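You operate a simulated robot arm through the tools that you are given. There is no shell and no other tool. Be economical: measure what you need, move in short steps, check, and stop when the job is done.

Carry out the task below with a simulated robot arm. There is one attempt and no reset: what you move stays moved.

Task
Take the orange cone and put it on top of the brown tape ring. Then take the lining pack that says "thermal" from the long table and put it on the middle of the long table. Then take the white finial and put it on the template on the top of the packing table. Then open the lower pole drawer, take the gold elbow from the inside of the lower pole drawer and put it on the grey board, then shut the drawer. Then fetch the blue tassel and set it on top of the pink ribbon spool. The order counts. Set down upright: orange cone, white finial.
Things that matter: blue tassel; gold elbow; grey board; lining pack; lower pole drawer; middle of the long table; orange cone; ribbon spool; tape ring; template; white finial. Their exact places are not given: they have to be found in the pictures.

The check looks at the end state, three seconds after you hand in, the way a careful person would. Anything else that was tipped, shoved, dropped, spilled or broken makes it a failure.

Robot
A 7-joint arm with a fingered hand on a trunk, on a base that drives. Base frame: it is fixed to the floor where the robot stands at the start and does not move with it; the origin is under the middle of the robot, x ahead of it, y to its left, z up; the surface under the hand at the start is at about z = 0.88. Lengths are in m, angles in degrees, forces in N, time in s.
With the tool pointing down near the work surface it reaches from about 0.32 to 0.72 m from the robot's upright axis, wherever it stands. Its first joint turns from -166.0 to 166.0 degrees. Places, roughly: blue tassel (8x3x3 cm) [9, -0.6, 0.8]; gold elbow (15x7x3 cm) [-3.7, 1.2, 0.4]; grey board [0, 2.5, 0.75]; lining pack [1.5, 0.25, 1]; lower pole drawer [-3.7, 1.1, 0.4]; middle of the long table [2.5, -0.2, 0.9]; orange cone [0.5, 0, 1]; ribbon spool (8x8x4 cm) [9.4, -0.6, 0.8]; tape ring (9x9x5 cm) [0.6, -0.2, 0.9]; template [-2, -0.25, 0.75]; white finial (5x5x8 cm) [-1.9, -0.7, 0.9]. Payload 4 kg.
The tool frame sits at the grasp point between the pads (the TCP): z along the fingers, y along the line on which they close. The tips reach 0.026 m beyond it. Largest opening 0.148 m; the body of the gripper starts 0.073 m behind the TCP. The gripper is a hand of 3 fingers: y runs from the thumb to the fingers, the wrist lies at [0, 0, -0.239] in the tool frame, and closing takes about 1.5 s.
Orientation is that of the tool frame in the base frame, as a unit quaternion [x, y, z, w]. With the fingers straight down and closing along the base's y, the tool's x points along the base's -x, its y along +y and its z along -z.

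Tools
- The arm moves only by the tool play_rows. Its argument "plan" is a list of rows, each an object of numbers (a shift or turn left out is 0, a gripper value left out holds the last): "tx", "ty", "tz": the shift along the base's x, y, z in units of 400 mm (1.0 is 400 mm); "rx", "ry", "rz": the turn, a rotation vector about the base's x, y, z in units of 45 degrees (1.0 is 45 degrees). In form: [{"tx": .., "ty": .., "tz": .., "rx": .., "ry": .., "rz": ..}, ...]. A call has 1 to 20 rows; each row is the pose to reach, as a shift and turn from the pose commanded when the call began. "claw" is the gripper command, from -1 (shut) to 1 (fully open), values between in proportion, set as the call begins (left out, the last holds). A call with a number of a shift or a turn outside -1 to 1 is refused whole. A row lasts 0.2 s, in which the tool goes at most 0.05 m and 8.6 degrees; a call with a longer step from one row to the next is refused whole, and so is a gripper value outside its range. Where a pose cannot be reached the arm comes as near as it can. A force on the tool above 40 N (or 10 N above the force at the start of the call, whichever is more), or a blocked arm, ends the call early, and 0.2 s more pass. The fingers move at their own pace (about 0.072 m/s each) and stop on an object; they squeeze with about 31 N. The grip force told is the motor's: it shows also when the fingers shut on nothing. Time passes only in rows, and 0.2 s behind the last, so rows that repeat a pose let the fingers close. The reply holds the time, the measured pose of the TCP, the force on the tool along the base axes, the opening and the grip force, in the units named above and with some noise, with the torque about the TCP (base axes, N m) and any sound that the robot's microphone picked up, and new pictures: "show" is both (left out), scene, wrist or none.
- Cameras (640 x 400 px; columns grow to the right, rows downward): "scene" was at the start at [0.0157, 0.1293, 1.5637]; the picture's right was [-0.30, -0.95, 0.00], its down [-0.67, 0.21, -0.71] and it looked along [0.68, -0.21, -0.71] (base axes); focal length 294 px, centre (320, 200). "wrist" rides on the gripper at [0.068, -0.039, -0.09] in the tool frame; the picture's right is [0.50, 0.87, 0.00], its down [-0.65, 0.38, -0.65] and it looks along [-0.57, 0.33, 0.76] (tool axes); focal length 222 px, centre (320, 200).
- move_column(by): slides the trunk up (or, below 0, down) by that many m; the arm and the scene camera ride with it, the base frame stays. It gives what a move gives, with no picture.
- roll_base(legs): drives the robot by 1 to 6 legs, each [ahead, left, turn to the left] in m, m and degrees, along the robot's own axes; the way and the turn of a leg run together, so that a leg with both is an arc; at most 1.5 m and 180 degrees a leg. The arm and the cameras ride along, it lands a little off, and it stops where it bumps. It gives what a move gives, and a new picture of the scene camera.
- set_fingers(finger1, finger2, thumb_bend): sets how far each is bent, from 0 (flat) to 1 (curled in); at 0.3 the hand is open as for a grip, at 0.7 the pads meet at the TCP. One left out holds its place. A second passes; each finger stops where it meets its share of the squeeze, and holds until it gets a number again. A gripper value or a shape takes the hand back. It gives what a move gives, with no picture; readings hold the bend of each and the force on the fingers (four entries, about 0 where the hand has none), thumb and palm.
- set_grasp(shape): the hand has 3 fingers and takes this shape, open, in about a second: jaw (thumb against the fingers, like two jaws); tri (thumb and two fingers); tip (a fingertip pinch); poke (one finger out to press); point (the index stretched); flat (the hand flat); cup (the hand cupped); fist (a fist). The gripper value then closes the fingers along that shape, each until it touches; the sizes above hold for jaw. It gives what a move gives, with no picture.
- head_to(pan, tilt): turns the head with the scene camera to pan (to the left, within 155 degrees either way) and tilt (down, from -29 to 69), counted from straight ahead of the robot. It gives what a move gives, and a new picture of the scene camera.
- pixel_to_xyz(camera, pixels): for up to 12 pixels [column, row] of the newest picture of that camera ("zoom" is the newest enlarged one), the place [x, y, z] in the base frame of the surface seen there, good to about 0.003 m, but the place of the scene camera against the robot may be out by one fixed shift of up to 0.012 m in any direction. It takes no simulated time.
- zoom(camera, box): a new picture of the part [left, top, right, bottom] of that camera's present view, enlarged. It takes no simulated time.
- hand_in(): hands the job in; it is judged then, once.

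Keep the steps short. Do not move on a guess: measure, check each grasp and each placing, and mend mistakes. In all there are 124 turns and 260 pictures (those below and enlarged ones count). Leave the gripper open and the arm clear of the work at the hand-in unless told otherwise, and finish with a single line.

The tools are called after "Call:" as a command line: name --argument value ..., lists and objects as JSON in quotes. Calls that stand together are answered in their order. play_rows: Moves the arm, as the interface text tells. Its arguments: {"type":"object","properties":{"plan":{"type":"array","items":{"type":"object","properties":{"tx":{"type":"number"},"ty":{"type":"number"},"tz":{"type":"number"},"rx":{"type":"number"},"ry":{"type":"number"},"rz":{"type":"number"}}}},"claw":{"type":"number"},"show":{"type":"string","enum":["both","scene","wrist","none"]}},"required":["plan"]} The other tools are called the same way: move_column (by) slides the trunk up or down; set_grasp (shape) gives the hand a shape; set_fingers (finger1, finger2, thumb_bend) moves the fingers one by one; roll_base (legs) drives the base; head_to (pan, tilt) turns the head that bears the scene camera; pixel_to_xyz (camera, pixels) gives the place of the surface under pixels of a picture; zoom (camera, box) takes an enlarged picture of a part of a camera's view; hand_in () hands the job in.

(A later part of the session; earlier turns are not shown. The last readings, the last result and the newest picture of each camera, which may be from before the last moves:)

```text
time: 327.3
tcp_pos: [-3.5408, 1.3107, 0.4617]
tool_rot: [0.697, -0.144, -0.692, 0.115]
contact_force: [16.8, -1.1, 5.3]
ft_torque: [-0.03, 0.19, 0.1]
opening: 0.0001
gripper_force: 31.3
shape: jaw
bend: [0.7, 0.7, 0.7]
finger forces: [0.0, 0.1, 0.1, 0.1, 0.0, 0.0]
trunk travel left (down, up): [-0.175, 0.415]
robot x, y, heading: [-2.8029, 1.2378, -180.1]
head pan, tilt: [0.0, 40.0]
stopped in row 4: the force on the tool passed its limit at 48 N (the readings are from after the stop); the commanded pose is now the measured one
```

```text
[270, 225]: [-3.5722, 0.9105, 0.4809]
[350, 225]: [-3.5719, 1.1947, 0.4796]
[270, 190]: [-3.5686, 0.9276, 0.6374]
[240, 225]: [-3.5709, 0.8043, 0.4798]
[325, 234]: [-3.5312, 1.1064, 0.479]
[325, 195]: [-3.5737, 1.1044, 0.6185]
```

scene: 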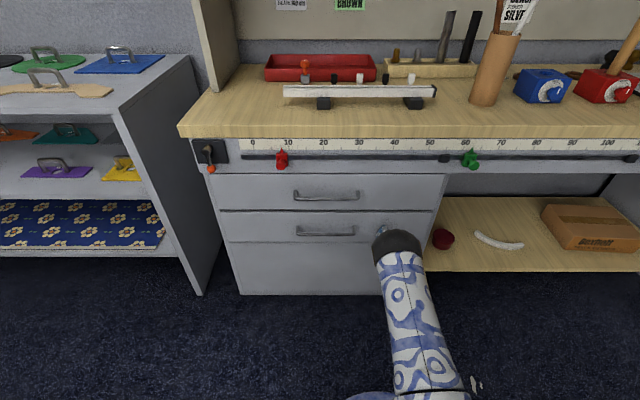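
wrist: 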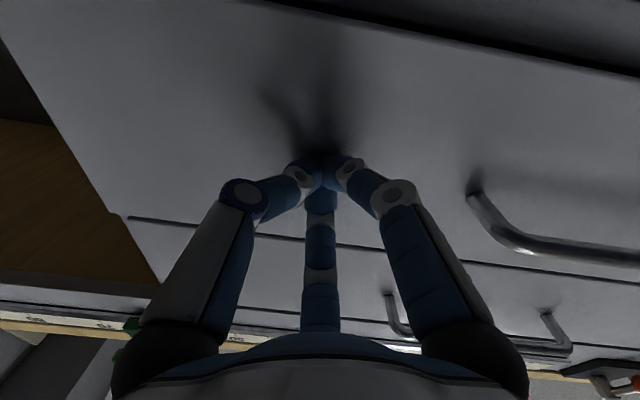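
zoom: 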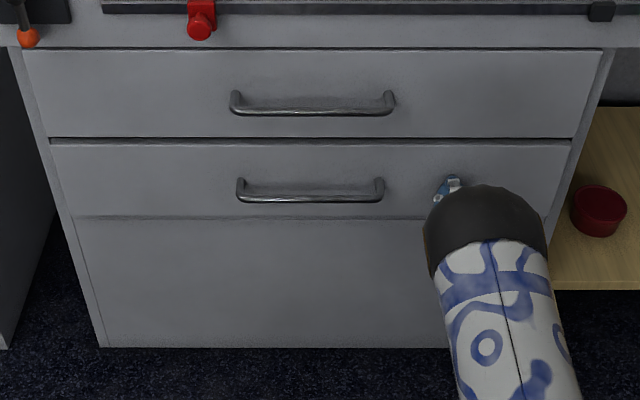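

The drawer is fully shut (face at -3.572, as at the start). I'll drive back, raise the trunk and turn the hand down again.

Call:
roll_base --legs '[[-0.5, 0, 0]]'

Call:
move_column --by 0.4

Call:
play_rows --plan '[{"tx": -0.03, "tz": 0.04, "ry": -0.14}, {"tx": -0.06, "tz": 0.08, "ry": -0.28}, {"tx": -0.06, "tz": 0.12, "ry": -0.42}, {"tx": -0.06, "tz": 0.16, "ry": -0.56}, {"tx": -0.06, "tz": 0.2, "ry": -0.7}, {"tx": -0.06, "tz": 0.24, "ry": -0.85}, {"tx": -0.06, "tz": 0.28, "ry": -1.0}, {"tx": -0.06, "tz": 0.28, "ry": -1.0}]' --claw 1 --show "none"

Call:
play_rows --plan '[{"tx": 0.03, "ry": -0.14}, {"tx": 0.06, "ry": -0.28}, {"tx": 0.1, "ry": -0.42}, {"tx": 0.16, "ry": -0.56}, {"tx": 0.22, "ry": -0.7}, {"tx": 0.28, "ry": -0.85}, {"tx": 0.34, "ry": -1.0}, {"tx": 0.44, "ry": -1.0, "tz": 0.05}, {"tx": 0.5, "ry": -1.0, "tz": 0.1}, {"tx": 0.5, "ry": -1.0, "tz": 0.1}]' --show "scene"

```text
time: 330.2
tcp_pos: [-3.0409, 1.309, 0.461]
tool_rot: [0.698, -0.141, -0.692, 0.119]
contact_force: [0.6, 0.8, 0.3]
ft_torque: [-0.04, -0.02, 0.01]
opening: 0.0001
gripper_force: 31.1
shape: jaw
bend: [0.7, 0.7, 0.7]
finger forces: [0.0, 0.0, 0.0, 0.1, 0.1, 0.0]
trunk travel left (down, up): [-0.175, 0.415]
robot x, y, heading: [-2.3015, 1.2406, -179.6]
head pan, tilt: [0.0, 40.0]
```

scene: 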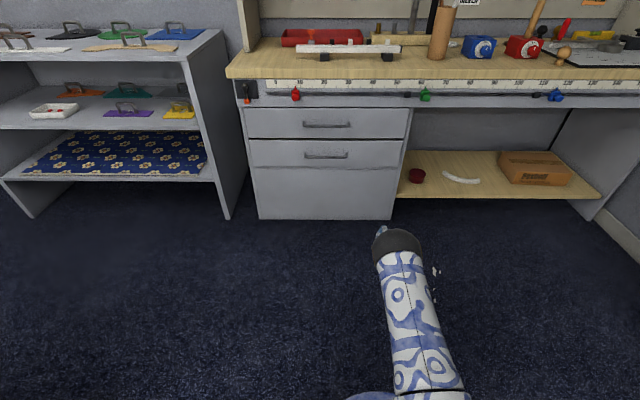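

```text
time: 334.1
tcp_pos: [-3.041, 1.3087, 0.8614]
tool_rot: [0.698, -0.141, -0.692, 0.118]
contact_force: [-0.6, -0.1, 0.3]
ft_torque: [0.01, 0.05, -0.02]
opening: 0.0001
gripper_force: 30.9
shape: jaw
bend: [0.7, 0.7, 0.7]
finger forces: [0.0, 0.1, 0.1, 0.0, 0.0, 0.1]
trunk travel left (down, up): [-0.575, 0.015]
robot x, y, heading: [-2.3011, 1.2426, -179.5]
head pan, tilt: [0.0, 40.0]
```

```text
time: 335.9
tcp_pos: [-3.0649, 1.3098, 0.9736]
tool_rot: [0.91, -0.175, -0.372, 0.055]
contact_force: [-0.6, 0.1, -0.4]
ft_torque: [0.03, -0.01, 0.0]
opening: 0.1479
gripper_force: 0.1
shape: jaw
bend: [0.3, 0.3, 0.3]
finger forces: [0.1, 0.0, 0.0, 0.0, 0.0, 0.0]
trunk travel left (down, up): [-0.575, 0.015]
robot x, y, heading: [-2.3046, 1.2383, -179.6]
head pan, tilt: [0.0, 40.0]
```

```text
time: 338.1
tcp_pos: [-2.8642, 1.3085, 1.0154]
tool_rot: [0.983, -0.184, 0.005, -0.016]
contact_force: [-0.1, 0.3, 0.0]
ft_torque: [0.02, -0.03, 0.0]
opening: 0.1479
gripper_force: 0.1
shape: jaw
bend: [0.3, 0.3, 0.3]
finger forces: [0.1, 0.1, 0.0, 0.0, 0.1, 0.0]
trunk travel left (down, up): [-0.575, 0.015]
robot x, y, heading: [-2.2975, 1.245, -179.3]
head pan, tilt: [0.0, 40.0]
```

scene: 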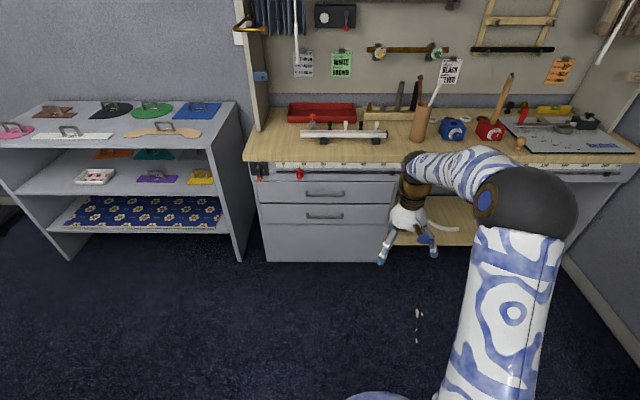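

I'll draw the arm in, turn round and head along the left aisle toward the far end.

Call:
play_rows --plan '[{"tx": 0.1, "tz": 0.06, "rz": 0.12}, {"tx": 0.2, "tz": 0.12, "rz": 0.24}, {"tx": 0.3, "tz": 0.18, "rz": 0.36}, {"tx": 0.36, "tz": 0.24, "rz": 0.47}, {"tx": 0.36, "tz": 0.24, "rz": 0.47}]' --show "none"

Call:
roll_base --legs '[[0, 0, -179], [1.5, 0.17, 0], [1.5, 0, 0], [1.4, -0.1, 0]]'

Call:
head_to --pan 0 --tilt 20

```text
time: 339.3
tcp_pos: [-2.7212, 1.309, 1.1079]
tool_rot: [1.0, 0.001, 0.002, -0.017]
contact_force: [1.5, -0.4, 0.5]
ft_torque: [0.01, 0.04, -0.01]
opening: 0.1481
gripper_force: 0.1
shape: jaw
bend: [0.3, 0.3, 0.3]
finger forces: [0.0, 0.1, 0.1, 0.0, 0.1, 0.0]
trunk travel left (down, up): [-0.575, 0.015]
robot x, y, heading: [-2.3006, 1.2406, -179.4]
head pan, tilt: [0.0, 40.0]
```

```text
refused: leg 2 is longer than a leg can be; nothing moved
```

```text
time: 340.1
tcp_pos: [-2.7225, 1.3095, 1.1079]
tool_rot: [1.0, 0.001, 0.002, -0.017]
contact_force: [1.5, 0.8, 0.3]
ft_torque: [-0.01, 0.0, 0.02]
opening: 0.1478
gripper_force: 0.1
shape: jaw
bend: [0.3, 0.3, 0.3]
finger forces: [0.0, 0.1, 0.0, 0.0, 0.0, 0.1]
trunk travel left (down, up): [-0.575, 0.015]
robot x, y, heading: [-2.302, 1.2411, -179.5]
head pan, tilt: [0.0, 20.0]
```

scene: 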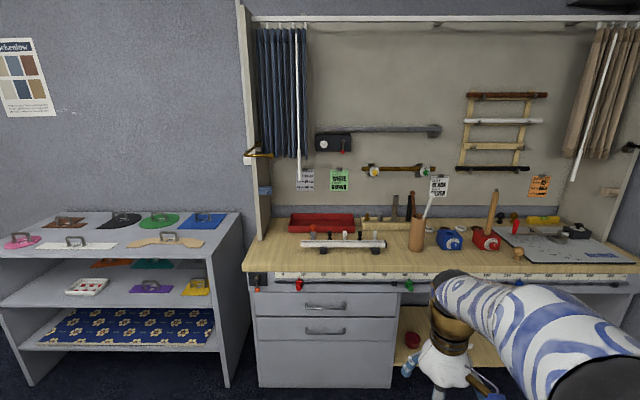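

The diagonal leg was too long; I'll use shorter ones.

Call:
roll_base --legs '[[0, 0, -179], [1.4, 0.17, 0], [1.5, 0, 0], [1.45, -0.05, 0]]'

Call:
head_to --pan -5 --tilt 20

```text
time: 368.2
tcp_pos: [2.4419, 1.5379, 1.1076]
tool_rot: [-0.02, 1.0, -0.017, -0.002]
contact_force: [0.2, -0.4, 0.9]
ft_torque: [0.01, -0.02, 0.0]
opening: 0.148
gripper_force: 0.1
shape: jaw
bend: [0.3, 0.3, 0.3]
finger forces: [0.0, 0.1, 0.1, 0.1, 0.1, 0.0]
trunk travel left (down, up): [-0.575, 0.015]
robot x, y, heading: [2.0173, 1.5919, 2.6]
head pan, tilt: [0.0, 20.0]
```

scene: 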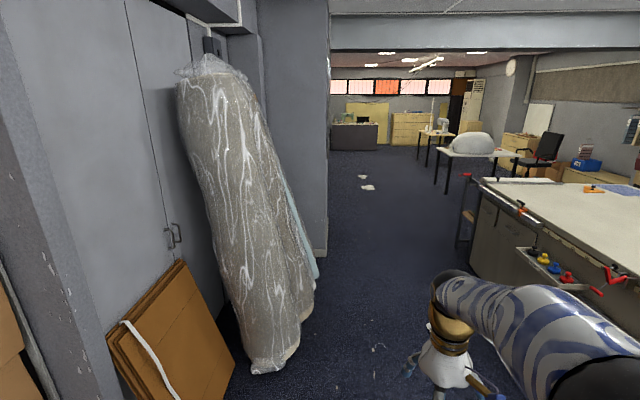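

```text
time: 368.8
tcp_pos: [2.4419, 1.5398, 1.108]
tool_rot: [-0.02, 1.0, -0.017, -0.001]
contact_force: [0.5, 0.6, 0.4]
ft_torque: [0.01, -0.02, 0.03]
opening: 0.1483
gripper_force: 0.0
shape: jaw
bend: [0.3, 0.3, 0.3]
finger forces: [0.1, 0.0, 0.0, 0.0, 0.0, 0.0]
trunk travel left (down, up): [-0.575, 0.015]
robot x, y, heading: [2.0189, 1.5891, 2.8]
head pan, tilt: [-5.0, 20.0]
```

scene: 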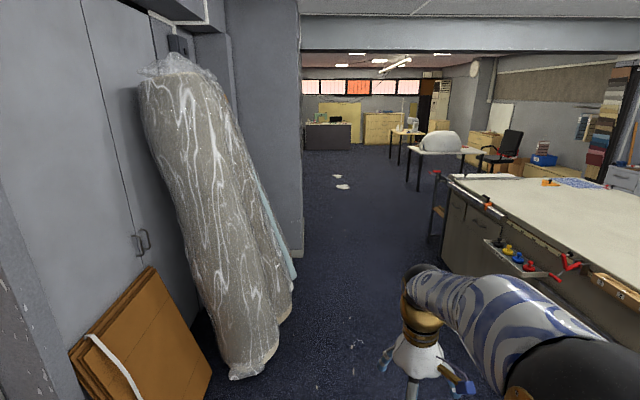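

I'll measure the hanging bundle and the two far tables.

Call:
pixel_to_xyz --camera "scene" --pixels '[[275, 345], [290, 280], [297, 255], [340, 187], [337, 176], [415, 190], [485, 152], [410, 150], [408, 132], [405, 165], [440, 150], [430, 240]]'

Call:
zoom --camera "scene" --box '[350, 90, 530, 200]'

```text
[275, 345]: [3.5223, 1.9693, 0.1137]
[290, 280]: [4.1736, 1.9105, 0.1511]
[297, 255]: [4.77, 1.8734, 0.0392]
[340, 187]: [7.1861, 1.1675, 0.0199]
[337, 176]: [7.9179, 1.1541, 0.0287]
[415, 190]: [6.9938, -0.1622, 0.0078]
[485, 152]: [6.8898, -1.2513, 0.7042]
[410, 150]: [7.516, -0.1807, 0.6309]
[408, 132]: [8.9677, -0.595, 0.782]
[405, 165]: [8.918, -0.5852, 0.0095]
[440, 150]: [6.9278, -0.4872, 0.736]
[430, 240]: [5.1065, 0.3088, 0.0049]
```

```text
3.56 times, centred on (440, 145) of scene
```

zoom: 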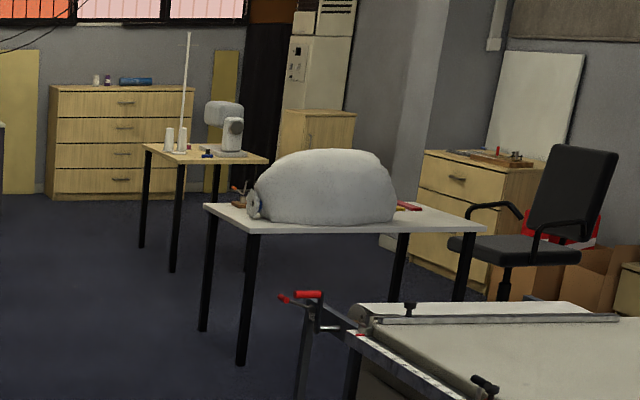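

Far tables: the first at x≈6.9–7.5, y≤-0.1; the goal table at about (8.9+, -0.6). Floor litter is at (7.2,1.17) and (7.9,1.15). I'll drive so as to pass between.

Call:
roll_base --legs '[[1.4, -0.35, -2.7], [1.45, 0, 0], [1.3, -0.5, 0], [1.3, -0.2, 0]]'

Call:
head_to --pan -20 --tilt 25

```text
time: 395.3
tcp_pos: [7.8258, 0.4512, 1.1089]
tool_rot: [0.018, 1.0, -0.016, -0.001]
contact_force: [-0.5, 0.1, -0.8]
ft_torque: [0.01, -0.02, 0.0]
opening: 0.1479
gripper_force: 0.1
shape: jaw
bend: [0.3, 0.3, 0.3]
finger forces: [0.0, 0.0, 0.0, 0.1, 0.0, 0.0]
trunk travel left (down, up): [-0.575, 0.015]
robot x, y, heading: [7.4098, 0.5351, -1.5]
head pan, tilt: [-5.0, 20.0]
```

scene: 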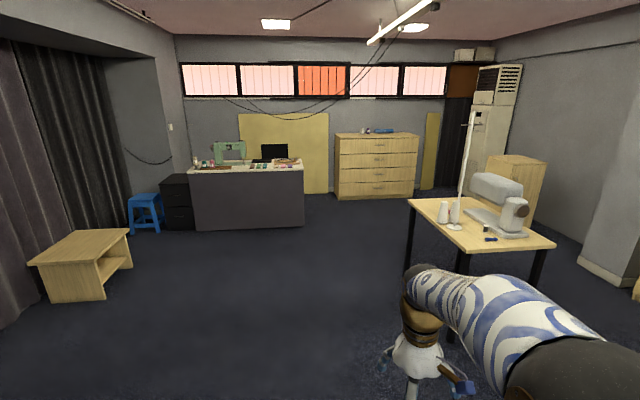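

```text
time: 396.1
tcp_pos: [7.8266, 0.452, 1.1085]
tool_rot: [0.019, 1.0, -0.017, -0.001]
contact_force: [0.4, 0.3, 0.7]
ft_torque: [-0.03, 0.01, -0.01]
opening: 0.1478
gripper_force: 0.1
shape: jaw
bend: [0.3, 0.3, 0.3]
finger forces: [0.0, 0.0, 0.0, 0.0, 0.1, 0.0]
trunk travel left (down, up): [-0.575, 0.015]
robot x, y, heading: [7.4099, 0.5342, -1.4]
head pan, tilt: [-20.0, 25.0]
```

scene: 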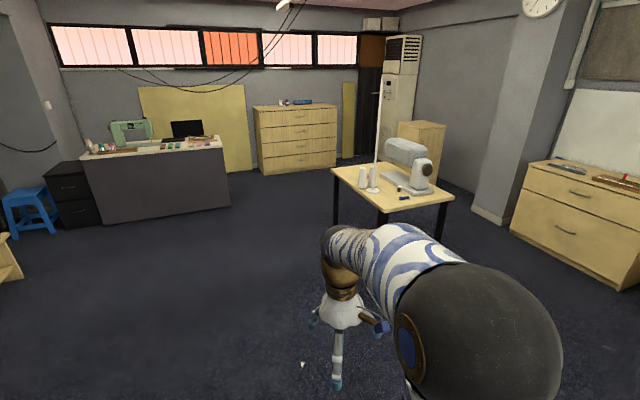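

Call:
zoom --camera "scene" --box '[320, 130, 470, 230]'

Call:
pixel_to_xyz --camera "scene" --pixels '[[333, 168], [383, 212], [450, 197], [404, 198], [399, 188], [373, 190], [362, 178], [420, 180], [385, 165], [384, 225]]'

```text
4.00 times, centred on (395, 180) of scene
```

zoom: 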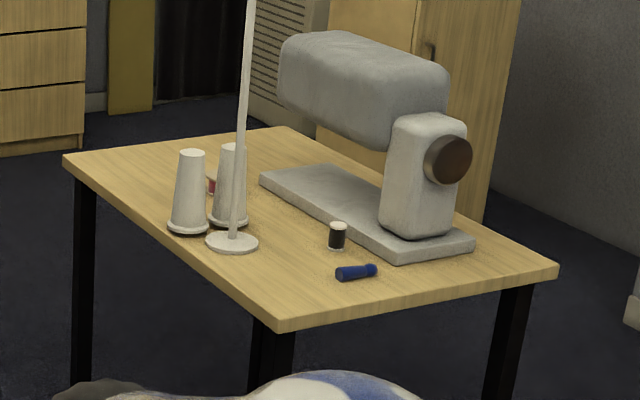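

```text
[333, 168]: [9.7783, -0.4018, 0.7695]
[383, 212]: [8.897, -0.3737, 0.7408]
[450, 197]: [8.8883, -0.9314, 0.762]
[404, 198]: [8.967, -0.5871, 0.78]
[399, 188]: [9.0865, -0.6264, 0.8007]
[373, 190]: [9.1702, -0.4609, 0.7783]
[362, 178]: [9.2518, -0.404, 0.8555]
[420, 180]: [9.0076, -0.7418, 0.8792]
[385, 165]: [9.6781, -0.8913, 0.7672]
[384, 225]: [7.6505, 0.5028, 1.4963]
```

The blue tassel is at (8.967,-0.587); something pink is behind the white cones around (9.4,-0.55). I'll drive to the table's +y side at x≈8.97 and face it.

Call:
roll_base --legs '[[1.49, 0.05, 1.4], [0, 0, -90], [0.35, 0, 0]]'

Call:
head_to --pan 15 --tilt 40

Call:
zoom --camera "scene" --box '[160, 60, 400, 240]'

```text
time: 409.1
tcp_pos: [8.8419, -0.2013, 1.108]
tool_rot: [0.706, 0.708, -0.011, -0.013]
contact_force: [-0.8, -0.8, 0.1]
ft_torque: [0.01, -0.01, 0.01]
opening: 0.1481
gripper_force: 0.1
shape: jaw
bend: [0.3, 0.3, 0.3]
finger forces: [0.0, 0.0, 0.0, 0.1, 0.0, 0.0]
trunk travel left (down, up): [-0.575, 0.015]
robot x, y, heading: [8.9113, 0.2211, -89.2]
head pan, tilt: [-20.0, 25.0]
```

scene: 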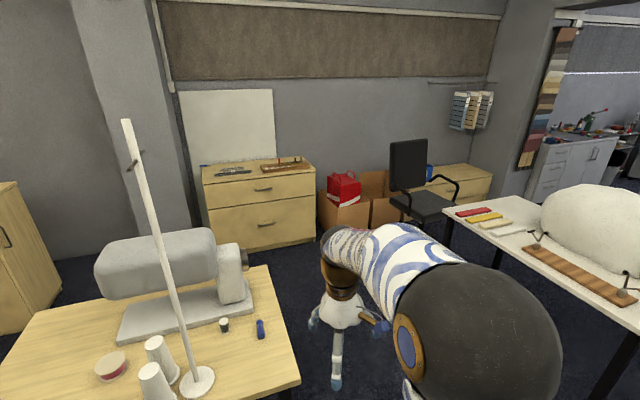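

```text
time: 410.1
tcp_pos: [8.8428, -0.2006, 1.1093]
tool_rot: [0.707, 0.707, -0.01, -0.013]
contact_force: [-0.1, 0.0, 0.0]
ft_torque: [-0.01, 0.0, 0.0]
opening: 0.1478
gripper_force: 0.0
shape: jaw
bend: [0.3, 0.3, 0.3]
finger forces: [0.1, 0.0, 0.1, 0.0, 0.0, 0.1]
trunk travel left (down, up): [-0.575, 0.015]
robot x, y, heading: [8.9069, 0.223, -89.3]
head pan, tilt: [15.0, 40.0]
```

scene: 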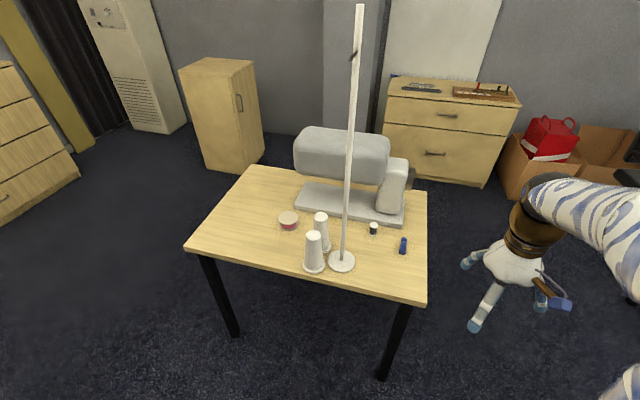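

```text
2.22 times, centred on (280, 150) of scene
```

zoom: 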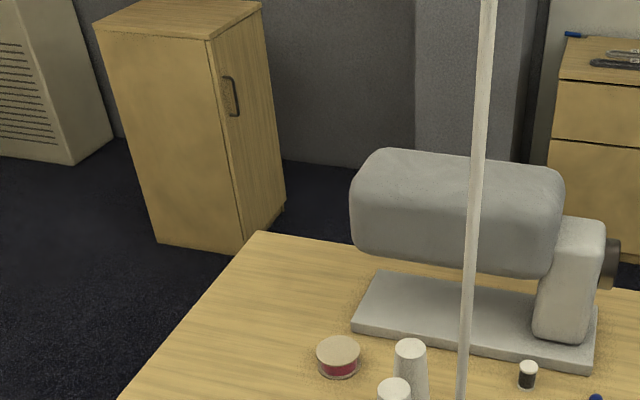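

Call:
pixel_to_xyz --camera "scene" --pixels '[[279, 218], [288, 214], [298, 219], [288, 226], [321, 217], [313, 237], [342, 262], [359, 10], [403, 245], [374, 228], [190, 246], [300, 208]]'

Call:
zoom --camera "scene" --box '[260, 190, 440, 290]'

```text
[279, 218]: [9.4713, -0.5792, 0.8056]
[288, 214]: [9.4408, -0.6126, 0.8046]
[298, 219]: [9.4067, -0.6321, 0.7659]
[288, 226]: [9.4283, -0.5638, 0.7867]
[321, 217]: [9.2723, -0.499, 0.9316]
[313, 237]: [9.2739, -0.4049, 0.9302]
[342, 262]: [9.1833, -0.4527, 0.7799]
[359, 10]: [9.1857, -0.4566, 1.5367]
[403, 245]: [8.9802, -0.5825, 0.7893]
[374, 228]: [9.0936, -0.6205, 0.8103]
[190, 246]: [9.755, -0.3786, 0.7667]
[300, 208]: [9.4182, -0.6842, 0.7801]
```

```text
3.56 times, centred on (350, 240) of scene
```

zoom: 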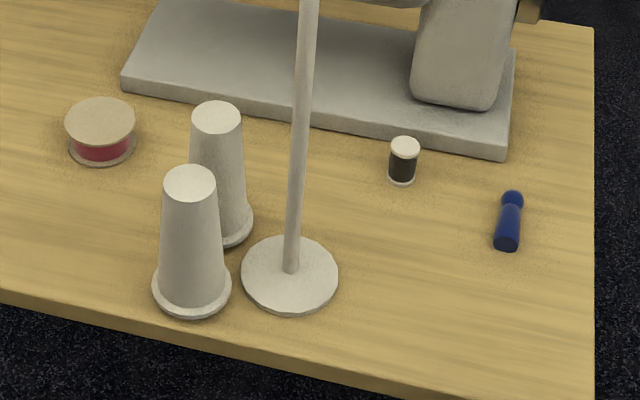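

Spool: pink, flat, centre about (9.437,-0.593), top z≈0.80. Tassel: centre about (8.98,-0.585). Neighbours: pole at (9.185,-0.456), cones at (9.27,-0.50) and (9.27,-0.41), a thread reel at (9.09,-0.62). I'll drive 0.2 m closer.

Call:
roll_base --legs '[[0.2, 0.05, -0.7]]'

Call:
play_rows --plan '[{"tx": 0.03, "ty": -0.08}, {"tx": 0.06, "ty": -0.16}, {"tx": 0.09, "ty": -0.24}, {"tx": 0.12, "ty": -0.32}, {"tx": 0.14, "ty": -0.38}, {"tx": 0.14, "ty": -0.38}]'

```text
time: 411.8
tcp_pos: [8.8898, -0.4004, 1.108]
tool_rot: [0.71, 0.704, -0.01, -0.013]
contact_force: [0.2, -0.8, 0.0]
ft_torque: [0.02, 0.03, -0.02]
opening: 0.148
gripper_force: 0.0
shape: jaw
bend: [0.3, 0.3, 0.3]
finger forces: [0.0, 0.0, 0.0, 0.1, 0.0, 0.1]
trunk travel left (down, up): [-0.575, 0.015]
robot x, y, heading: [8.9634, 0.0222, -90.0]
head pan, tilt: [15.0, 40.0]
```

scene: 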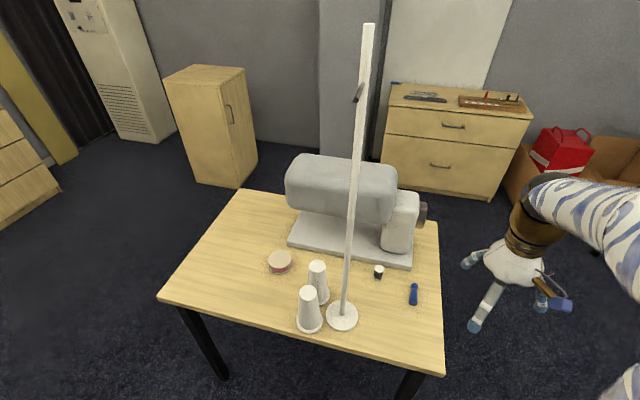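

```text
time: 413.2
tcp_pos: [8.9463, -0.5534, 1.1079]
tool_rot: [0.711, 0.703, -0.011, -0.013]
contact_force: [0.2, -0.2, -0.7]
ft_torque: [-0.01, 0.0, -0.03]
opening: 0.1481
gripper_force: 0.1
shape: jaw
bend: [0.3, 0.3, 0.3]
finger forces: [0.1, 0.1, 0.1, 0.0, 0.0, 0.0]
trunk travel left (down, up): [-0.575, 0.015]
robot x, y, heading: [8.9622, 0.0207, -89.7]
head pan, tilt: [15.0, 40.0]
```

scene: 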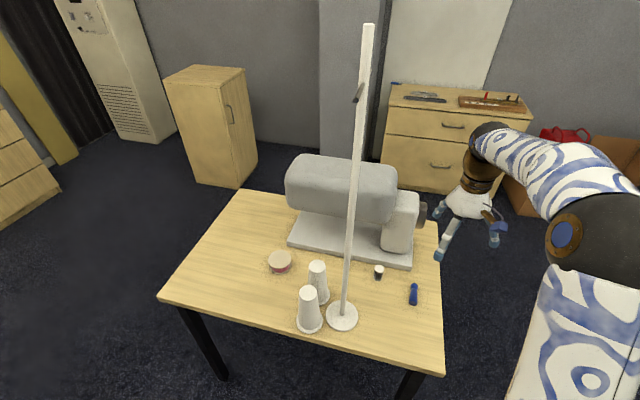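
wrist: 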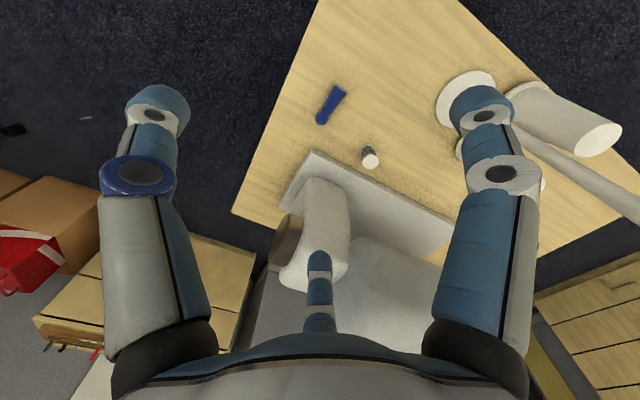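

I'll measure the tassel, the reel and the machine's nearest parts with the wrist camera.

Call:
zoom --camera "wrist" --box '[240, 50, 480, 250]'

Call:
pixel_to_xyz --camera "wrist" --pixels '[[321, 118], [328, 107], [334, 97], [341, 88], [370, 152], [311, 152], [345, 185], [285, 205], [325, 180], [300, 140], [400, 195]]'

Call:
pixel_to_xyz --camera "scene" --pixels '[[412, 267], [412, 255], [400, 230], [385, 215], [420, 210], [300, 215], [290, 245], [280, 258], [414, 294], [413, 287]]'

```text
2.00 times, centred on (360, 150) of wrist
```

zoom: 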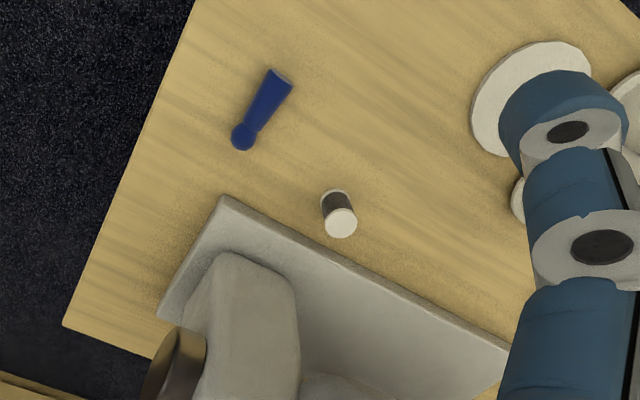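

```text
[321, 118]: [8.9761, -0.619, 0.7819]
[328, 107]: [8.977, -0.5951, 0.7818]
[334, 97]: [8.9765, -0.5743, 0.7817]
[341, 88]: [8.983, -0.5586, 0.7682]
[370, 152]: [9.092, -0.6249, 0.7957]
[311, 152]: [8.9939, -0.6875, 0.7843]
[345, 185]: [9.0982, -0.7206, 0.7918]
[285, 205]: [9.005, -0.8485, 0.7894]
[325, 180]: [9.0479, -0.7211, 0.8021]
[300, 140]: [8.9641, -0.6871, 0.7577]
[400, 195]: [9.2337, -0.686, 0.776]
```

```text
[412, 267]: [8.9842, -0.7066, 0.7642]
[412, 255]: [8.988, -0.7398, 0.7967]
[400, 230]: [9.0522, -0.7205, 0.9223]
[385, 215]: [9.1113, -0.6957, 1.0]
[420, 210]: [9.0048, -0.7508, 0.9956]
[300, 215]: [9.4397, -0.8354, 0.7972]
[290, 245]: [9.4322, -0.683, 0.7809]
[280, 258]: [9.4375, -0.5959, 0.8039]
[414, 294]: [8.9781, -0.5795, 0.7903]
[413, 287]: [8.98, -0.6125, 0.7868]
```

Tassel axis is at x≈8.977 from y -0.628 to -0.545, top 0.782, table 0.758. I'll set the fingers part-closed and descend in two stages.

Call:
set_fingers --finger1 0.42 --finger2 0.42 --thumb_bend 0.42

Call:
play_rows --plan '[{"tx": 0.04, "ty": -0.03, "tz": -0.08}, {"tx": 0.077, "ty": -0.059, "tz": -0.18}, {"tx": 0.077, "ty": -0.059, "tz": -0.29}, {"tx": 0.077, "ty": -0.059, "tz": -0.4}, {"tx": 0.077, "ty": -0.059, "tz": -0.5}, {"tx": 0.077, "ty": -0.059, "tz": -0.6}, {"tx": 0.077, "ty": -0.059, "tz": -0.6}]'

Call:
pixel_to_xyz --camera "wrist" --pixels '[[320, 90], [320, 110], [320, 130], [310, 150], [330, 80]]'

```text
time: 414.2
tcp_pos: [8.9472, -0.5533, 1.107]
tool_rot: [0.71, 0.704, -0.01, -0.013]
contact_force: [-0.6, 0.6, 1.3]
ft_torque: [0.01, 0.0, -0.01]
opening: 0.0891
gripper_force: 0.0
shape: fingers
bend: [0.42, 0.42, 0.42]
finger forces: [0.1, 0.1, 0.0, 0.0, 0.1, 0.1]
trunk travel left (down, up): [-0.575, 0.015]
robot x, y, heading: [8.96, 0.0198, -90.2]
head pan, tilt: [15.0, 40.0]
```

```text
time: 415.8
tcp_pos: [8.975, -0.5763, 0.8683]
tool_rot: [0.71, 0.704, -0.011, -0.012]
contact_force: [-0.4, -0.7, -0.2]
ft_torque: [-0.01, 0.02, -0.01]
opening: 0.0888
gripper_force: 0.1
shape: fingers
bend: [0.42, 0.42, 0.42]
finger forces: [0.0, 0.0, 0.0, 0.0, 0.0, 0.0]
trunk travel left (down, up): [-0.575, 0.015]
robot x, y, heading: [8.9613, 0.022, -89.8]
head pan, tilt: [15.0, 40.0]
```

scene: 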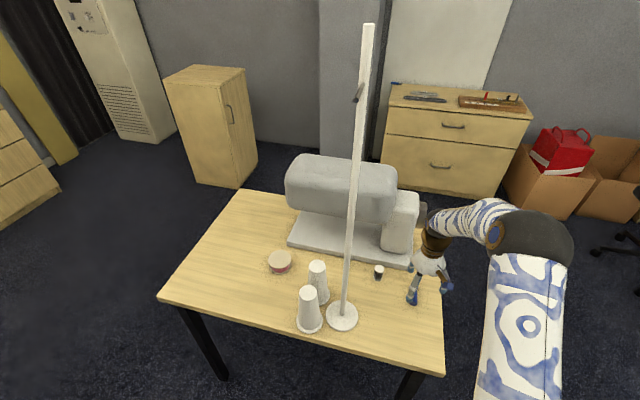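
wrist: 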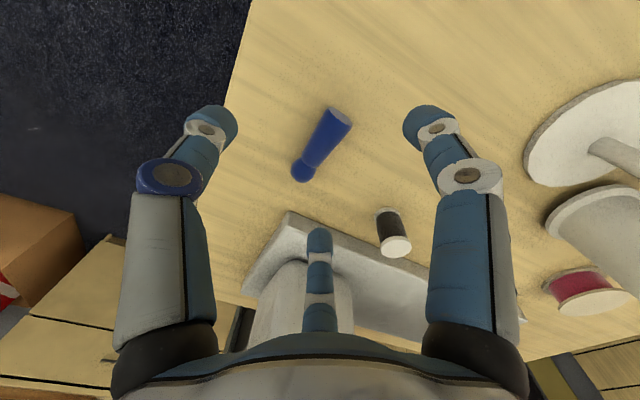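

```text
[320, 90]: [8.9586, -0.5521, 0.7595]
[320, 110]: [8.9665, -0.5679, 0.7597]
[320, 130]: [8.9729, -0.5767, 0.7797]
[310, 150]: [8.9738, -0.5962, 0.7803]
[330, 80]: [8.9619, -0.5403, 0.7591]
```

Well centred. I'll descend to z≈0.792 and close.

Call:
play_rows --plan '[{"tz": -0.08}, {"tz": -0.13}, {"tz": -0.16}, {"tz": -0.18}, {"tz": -0.191}, {"tz": -0.191}]' --show "wrist"

Call:
play_rows --plan '[{}, {}, {}, {}, {}, {}, {}, {}]' --claw -1 --show "wrist"

```text
time: 417.2
tcp_pos: [8.9765, -0.5764, 0.7927]
tool_rot: [0.71, 0.704, -0.012, -0.011]
contact_force: [-0.9, -1.1, 13.1]
ft_torque: [0.0, -0.41, -0.01]
opening: 0.0888
gripper_force: 6.3
shape: fingers
bend: [0.42, 0.42, 0.42]
finger forces: [6.9, 5.7, 0.0, 0.0, 0.0, 0.0]
trunk travel left (down, up): [-0.575, 0.015]
robot x, y, heading: [8.9595, 0.0202, -89.8]
head pan, tilt: [15.0, 40.0]
```

wrist: 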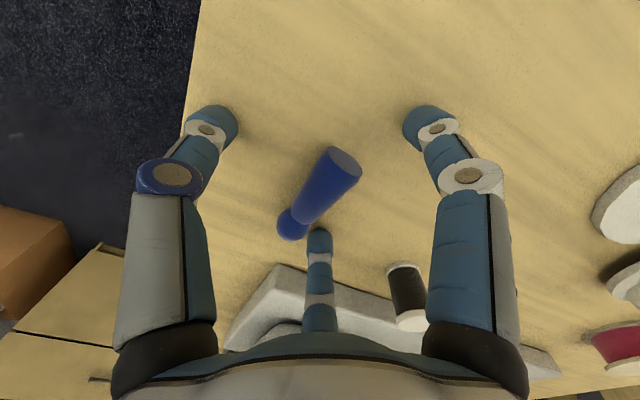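

```text
time: 419.0
tcp_pos: [8.9758, -0.5761, 0.7917]
tool_rot: [0.71, 0.704, -0.011, -0.014]
contact_force: [-0.6, -0.9, 0.0]
ft_torque: [0.0, 0.02, 0.01]
opening: 0.0129
gripper_force: 31.1
shape: jaw
bend: [0.83, 0.79, 0.76]
finger forces: [3.5, 14.4, 0.0, 0.0, 11.7, 0.1]
trunk travel left (down, up): [-0.575, 0.015]
robot x, y, heading: [8.9608, 0.0196, -90.1]
head pan, tilt: [15.0, 40.0]
```

wrist: 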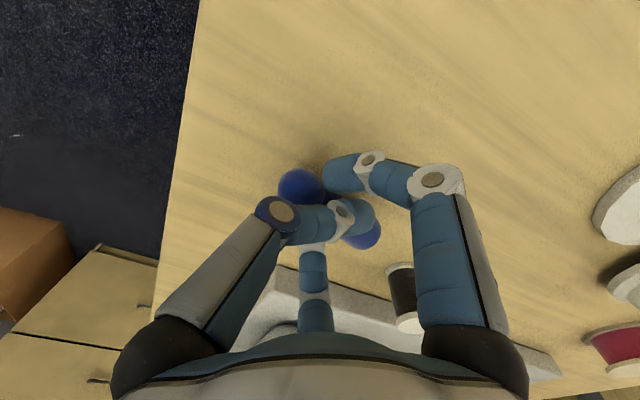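

It's gripped, with the tassel turned in the fingers. I'll lift and inspect.

Call:
play_rows --plan '[{"tz": 0.03}, {"tz": 0.08}, {"tz": 0.16}, {"tz": 0.26}, {"tz": 0.36}, {"tz": 0.46}, {"tz": 0.5}, {"tz": 0.5}]'

Call:
zoom --camera "wrist" --box '[220, 110, 440, 270]'

Call:
zoom --camera "scene" --box '[380, 190, 480, 290]'

```text
time: 420.8
tcp_pos: [8.979, -0.5757, 0.9923]
tool_rot: [0.709, 0.705, -0.01, -0.014]
contact_force: [0.2, 0.1, 0.7]
ft_torque: [-0.02, -0.04, 0.03]
opening: 0.0124
gripper_force: 31.2
shape: jaw
bend: [0.83, 0.79, 0.76]
finger forces: [4.1, 14.2, 0.0, 0.1, 10.6, 0.0]
trunk travel left (down, up): [-0.575, 0.015]
robot x, y, heading: [8.9595, 0.0187, -89.8]
head pan, tilt: [15.0, 40.0]
```

scene: 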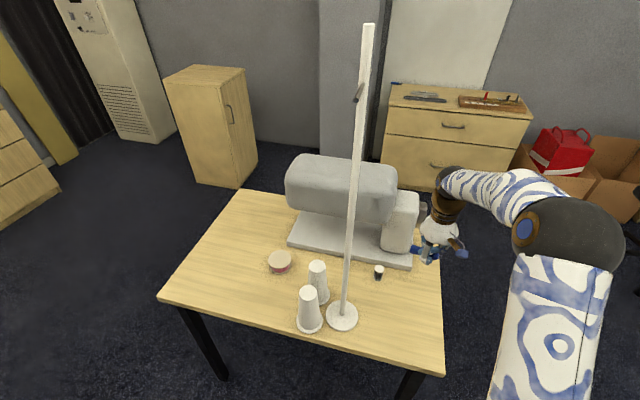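
wrist: 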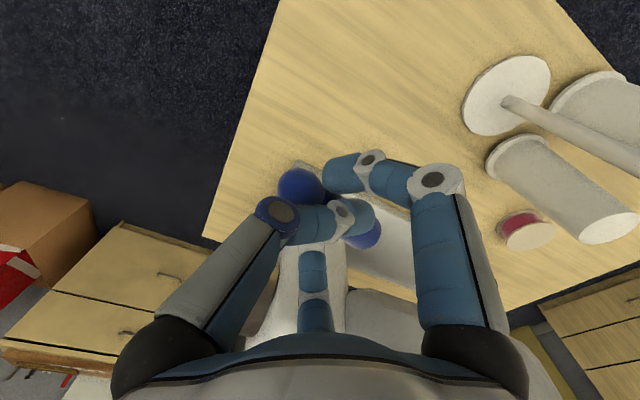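

```text
2.50 times, centred on (330, 190) of wrist
```

zoom: 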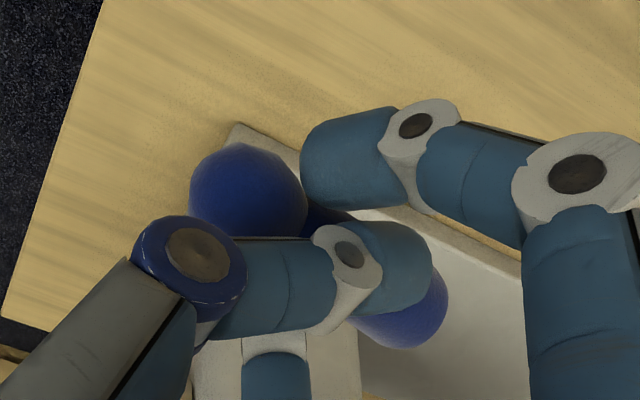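

```text
4.00 times, centred on (430, 240) of scene
```

zoom: 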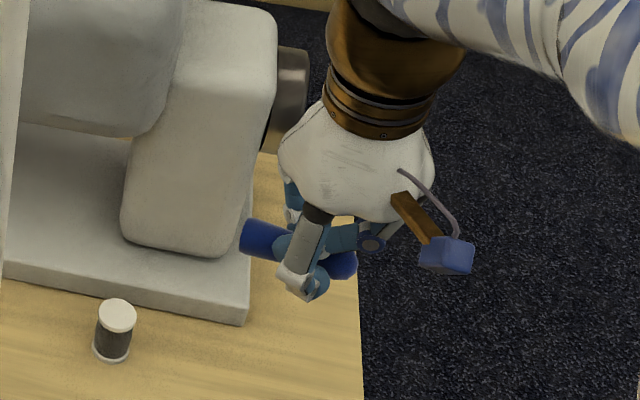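

The tassel is held roughly level, axis now along x. I'll measure both of its ends relative to the TCP.

Call:
pixel_to_xyz --camera "wrist" --pixels '[[300, 185], [290, 180], [310, 178], [324, 184], [368, 235], [372, 230], [360, 243], [375, 225]]'

Call:
pixel_to_xyz --camera "scene" --pixels '[[416, 250], [420, 251], [434, 256], [437, 255], [413, 249]]'

```text
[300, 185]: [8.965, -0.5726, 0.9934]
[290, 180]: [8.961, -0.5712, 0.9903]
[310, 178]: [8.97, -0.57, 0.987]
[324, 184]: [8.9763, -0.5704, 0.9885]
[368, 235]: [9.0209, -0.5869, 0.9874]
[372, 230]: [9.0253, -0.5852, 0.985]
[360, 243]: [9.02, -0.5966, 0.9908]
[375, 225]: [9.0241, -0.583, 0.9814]
```

```text
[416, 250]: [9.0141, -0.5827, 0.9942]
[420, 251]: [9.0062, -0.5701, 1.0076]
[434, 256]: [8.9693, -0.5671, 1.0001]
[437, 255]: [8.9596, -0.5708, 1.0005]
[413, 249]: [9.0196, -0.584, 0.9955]
```

Tassel centre is about 1.3 cm to +x of the TCP, bottom about 2.5 cm below it. To plan the carry past the pole, I'll measure where my elbow and forearm are.

Call:
pixel_to_xyz --camera "scene" --pixels '[[520, 235], [560, 225], [600, 250], [480, 180], [455, 185], [540, 270], [510, 300]]'

```text
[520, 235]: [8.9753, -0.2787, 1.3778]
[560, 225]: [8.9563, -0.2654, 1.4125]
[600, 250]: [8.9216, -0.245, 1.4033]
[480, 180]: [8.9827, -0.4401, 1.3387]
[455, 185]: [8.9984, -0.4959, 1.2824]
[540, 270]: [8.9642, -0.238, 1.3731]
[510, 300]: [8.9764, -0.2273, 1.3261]
```

The arm is nearly in one plane, so I'll raise the hand, back out, strafe +x past the pole, and come in again at x≈9.45.

Call:
play_rows --plan '[{"tz": 0.08}, {"tz": 0.16}, {"tz": 0.2}, {"tz": 0.2}]' --show "none"

Call:
roll_base --legs '[[-0.6, 0, 0], [0, 0.48, 0]]'

Call:
head_to --pan 0 --tilt 40

```text
time: 421.8
tcp_pos: [8.9776, -0.5775, 1.072]
tool_rot: [0.71, 0.704, -0.01, -0.013]
contact_force: [-0.2, 0.0, -0.1]
ft_torque: [-0.02, 0.02, 0.0]
opening: 0.0126
gripper_force: 30.5
shape: jaw
bend: [0.83, 0.79, 0.76]
finger forces: [4.2, 14.2, 0.1, 0.1, 10.4, 0.0]
trunk travel left (down, up): [-0.575, 0.015]
robot x, y, heading: [8.9602, 0.0185, -90.0]
head pan, tilt: [15.0, 40.0]
```

```text
time: 427.6
tcp_pos: [9.4493, 0.0281, 1.0712]
tool_rot: [0.714, 0.7, -0.01, -0.013]
contact_force: [0.0, 0.4, -0.3]
ft_torque: [-0.01, -0.01, 0.01]
opening: 0.0124
gripper_force: 31.6
shape: jaw
bend: [0.83, 0.79, 0.76]
finger forces: [4.2, 14.2, 0.0, 0.1, 10.4, 0.0]
trunk travel left (down, up): [-0.575, 0.015]
robot x, y, heading: [9.4423, 0.6245, -90.6]
head pan, tilt: [15.0, 40.0]
```

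scene: 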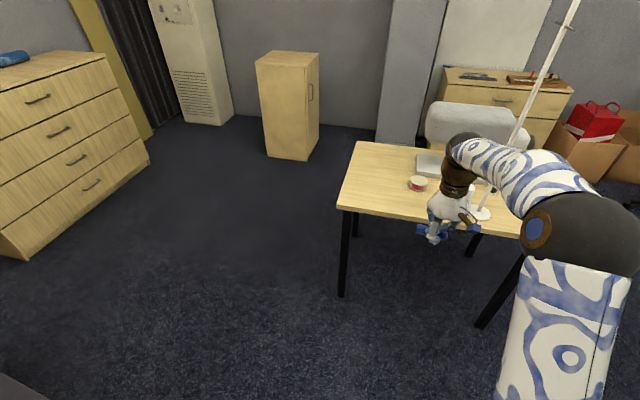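

```text
time: 428.4
tcp_pos: [9.45, 0.029, 1.0723]
tool_rot: [0.714, 0.7, -0.011, -0.013]
contact_force: [0.6, 0.4, -0.1]
ft_torque: [0.01, -0.05, 0.02]
opening: 0.0127
gripper_force: 31.2
shape: jaw
bend: [0.83, 0.79, 0.76]
finger forces: [4.2, 14.2, 0.0, 0.0, 10.4, 0.1]
trunk travel left (down, up): [-0.575, 0.015]
robot x, y, heading: [9.4406, 0.6232, -90.5]
head pan, tilt: [0.0, 40.0]
```

scene: 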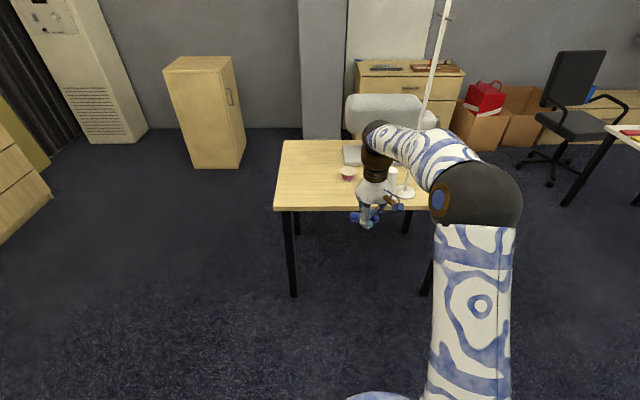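

Before going in, I'll measure the sewing machine's arm near the spool.

Call:
zoom --camera "scene" --box '[270, 80, 450, 220]'

Call:
pixel_to_xyz --camera "scene" --pixels '[[349, 105], [350, 125], [357, 138], [365, 115], [347, 112], [345, 168], [347, 180], [338, 173], [355, 173], [348, 160]]'

```text
2.86 times, centred on (360, 150) of scene
```

zoom: 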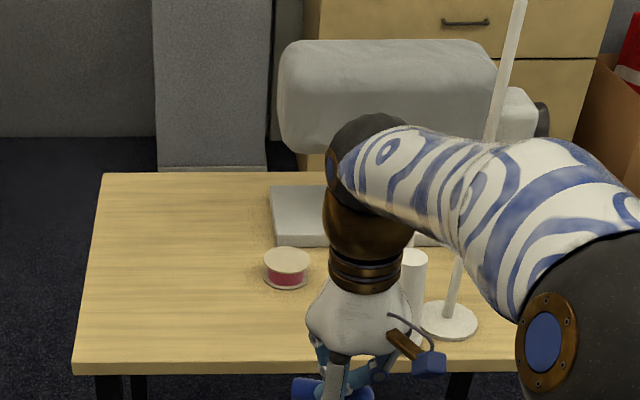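

```text
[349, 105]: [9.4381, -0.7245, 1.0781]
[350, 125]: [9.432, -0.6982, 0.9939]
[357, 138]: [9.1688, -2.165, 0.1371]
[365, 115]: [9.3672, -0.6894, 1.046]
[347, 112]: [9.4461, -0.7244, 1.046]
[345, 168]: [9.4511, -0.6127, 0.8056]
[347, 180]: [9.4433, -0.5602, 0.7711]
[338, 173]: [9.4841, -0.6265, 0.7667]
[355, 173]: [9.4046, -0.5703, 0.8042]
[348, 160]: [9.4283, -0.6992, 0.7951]
```

The machine arm's face is at y≈-0.69, z 0.97–1.09, so the hand at y≈-0.58 has 3–4 cm of room. Driving in with the hand high.

Call:
roll_base --legs '[[0.55, 0.01, 0.5]]'

Call:
play_rows --plan '[{}]' --show "wrist"

Call:
zoom --camera "scene" --box '[270, 120, 450, 260]'

```text
time: 431.6
tcp_pos: [9.4493, -0.5248, 1.0717]
tool_rot: [0.716, 0.698, -0.011, -0.013]
contact_force: [0.3, 0.1, -0.6]
ft_torque: [0.03, 0.04, -0.01]
opening: 0.0123
gripper_force: 31.2
shape: jaw
bend: [0.83, 0.79, 0.76]
finger forces: [4.2, 14.2, 0.1, 0.0, 10.4, 0.1]
trunk travel left (down, up): [-0.575, 0.015]
robot x, y, heading: [9.4425, 0.0724, -90.7]
head pan, tilt: [0.0, 40.0]
```

scene: 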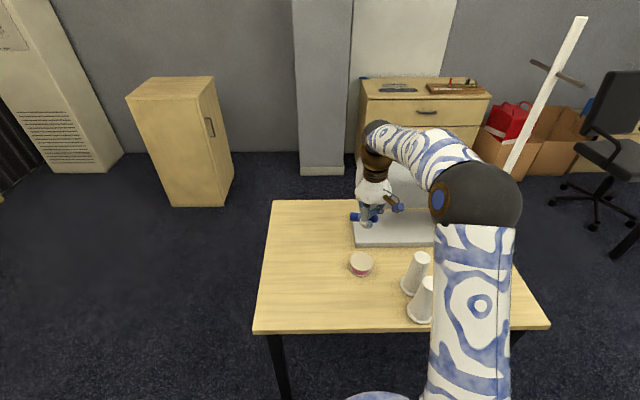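

```text
time: 432.0
tcp_pos: [9.4506, -0.5245, 1.0721]
tool_rot: [0.715, 0.699, -0.01, -0.013]
contact_force: [0.3, 0.8, -0.1]
ft_torque: [-0.01, 0.03, 0.01]
opening: 0.0125
gripper_force: 30.8
shape: jaw
bend: [0.83, 0.79, 0.76]
finger forces: [4.2, 14.2, 0.0, 0.0, 10.4, 0.0]
trunk travel left (down, up): [-0.575, 0.015]
robot x, y, heading: [9.4453, 0.0718, -90.8]
head pan, tilt: [0.0, 40.0]
```

wrist: 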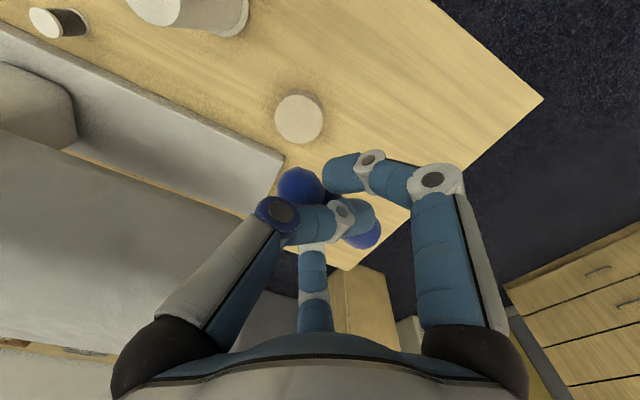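

```text
2.86 times, centred on (360, 190) of scene
```

zoom: 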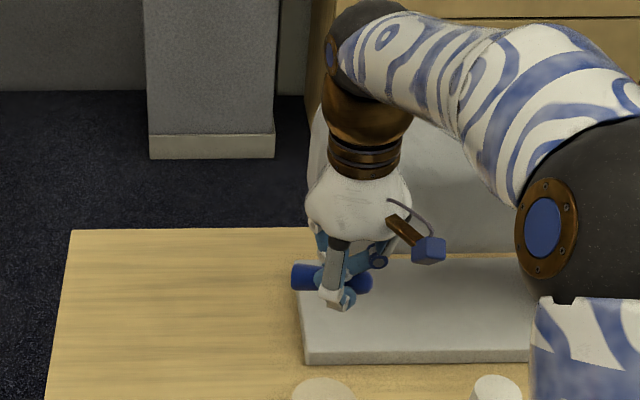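

The spool's top disc is at (300,118) in the wrist view. Measuring it.

Call:
pixel_to_xyz --camera "wrist" --pixels '[[277, 117], [321, 117], [299, 97], [299, 140], [299, 118], [285, 133], [313, 102], [250, 60], [300, 185], [368, 235]]'

```text
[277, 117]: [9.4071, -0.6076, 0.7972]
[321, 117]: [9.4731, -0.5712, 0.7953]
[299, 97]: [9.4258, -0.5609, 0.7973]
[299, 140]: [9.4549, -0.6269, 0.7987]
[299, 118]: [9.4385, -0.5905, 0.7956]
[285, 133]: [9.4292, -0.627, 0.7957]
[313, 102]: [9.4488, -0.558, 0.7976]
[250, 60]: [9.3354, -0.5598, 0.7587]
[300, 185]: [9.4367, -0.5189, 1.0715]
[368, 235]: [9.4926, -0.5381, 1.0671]
```

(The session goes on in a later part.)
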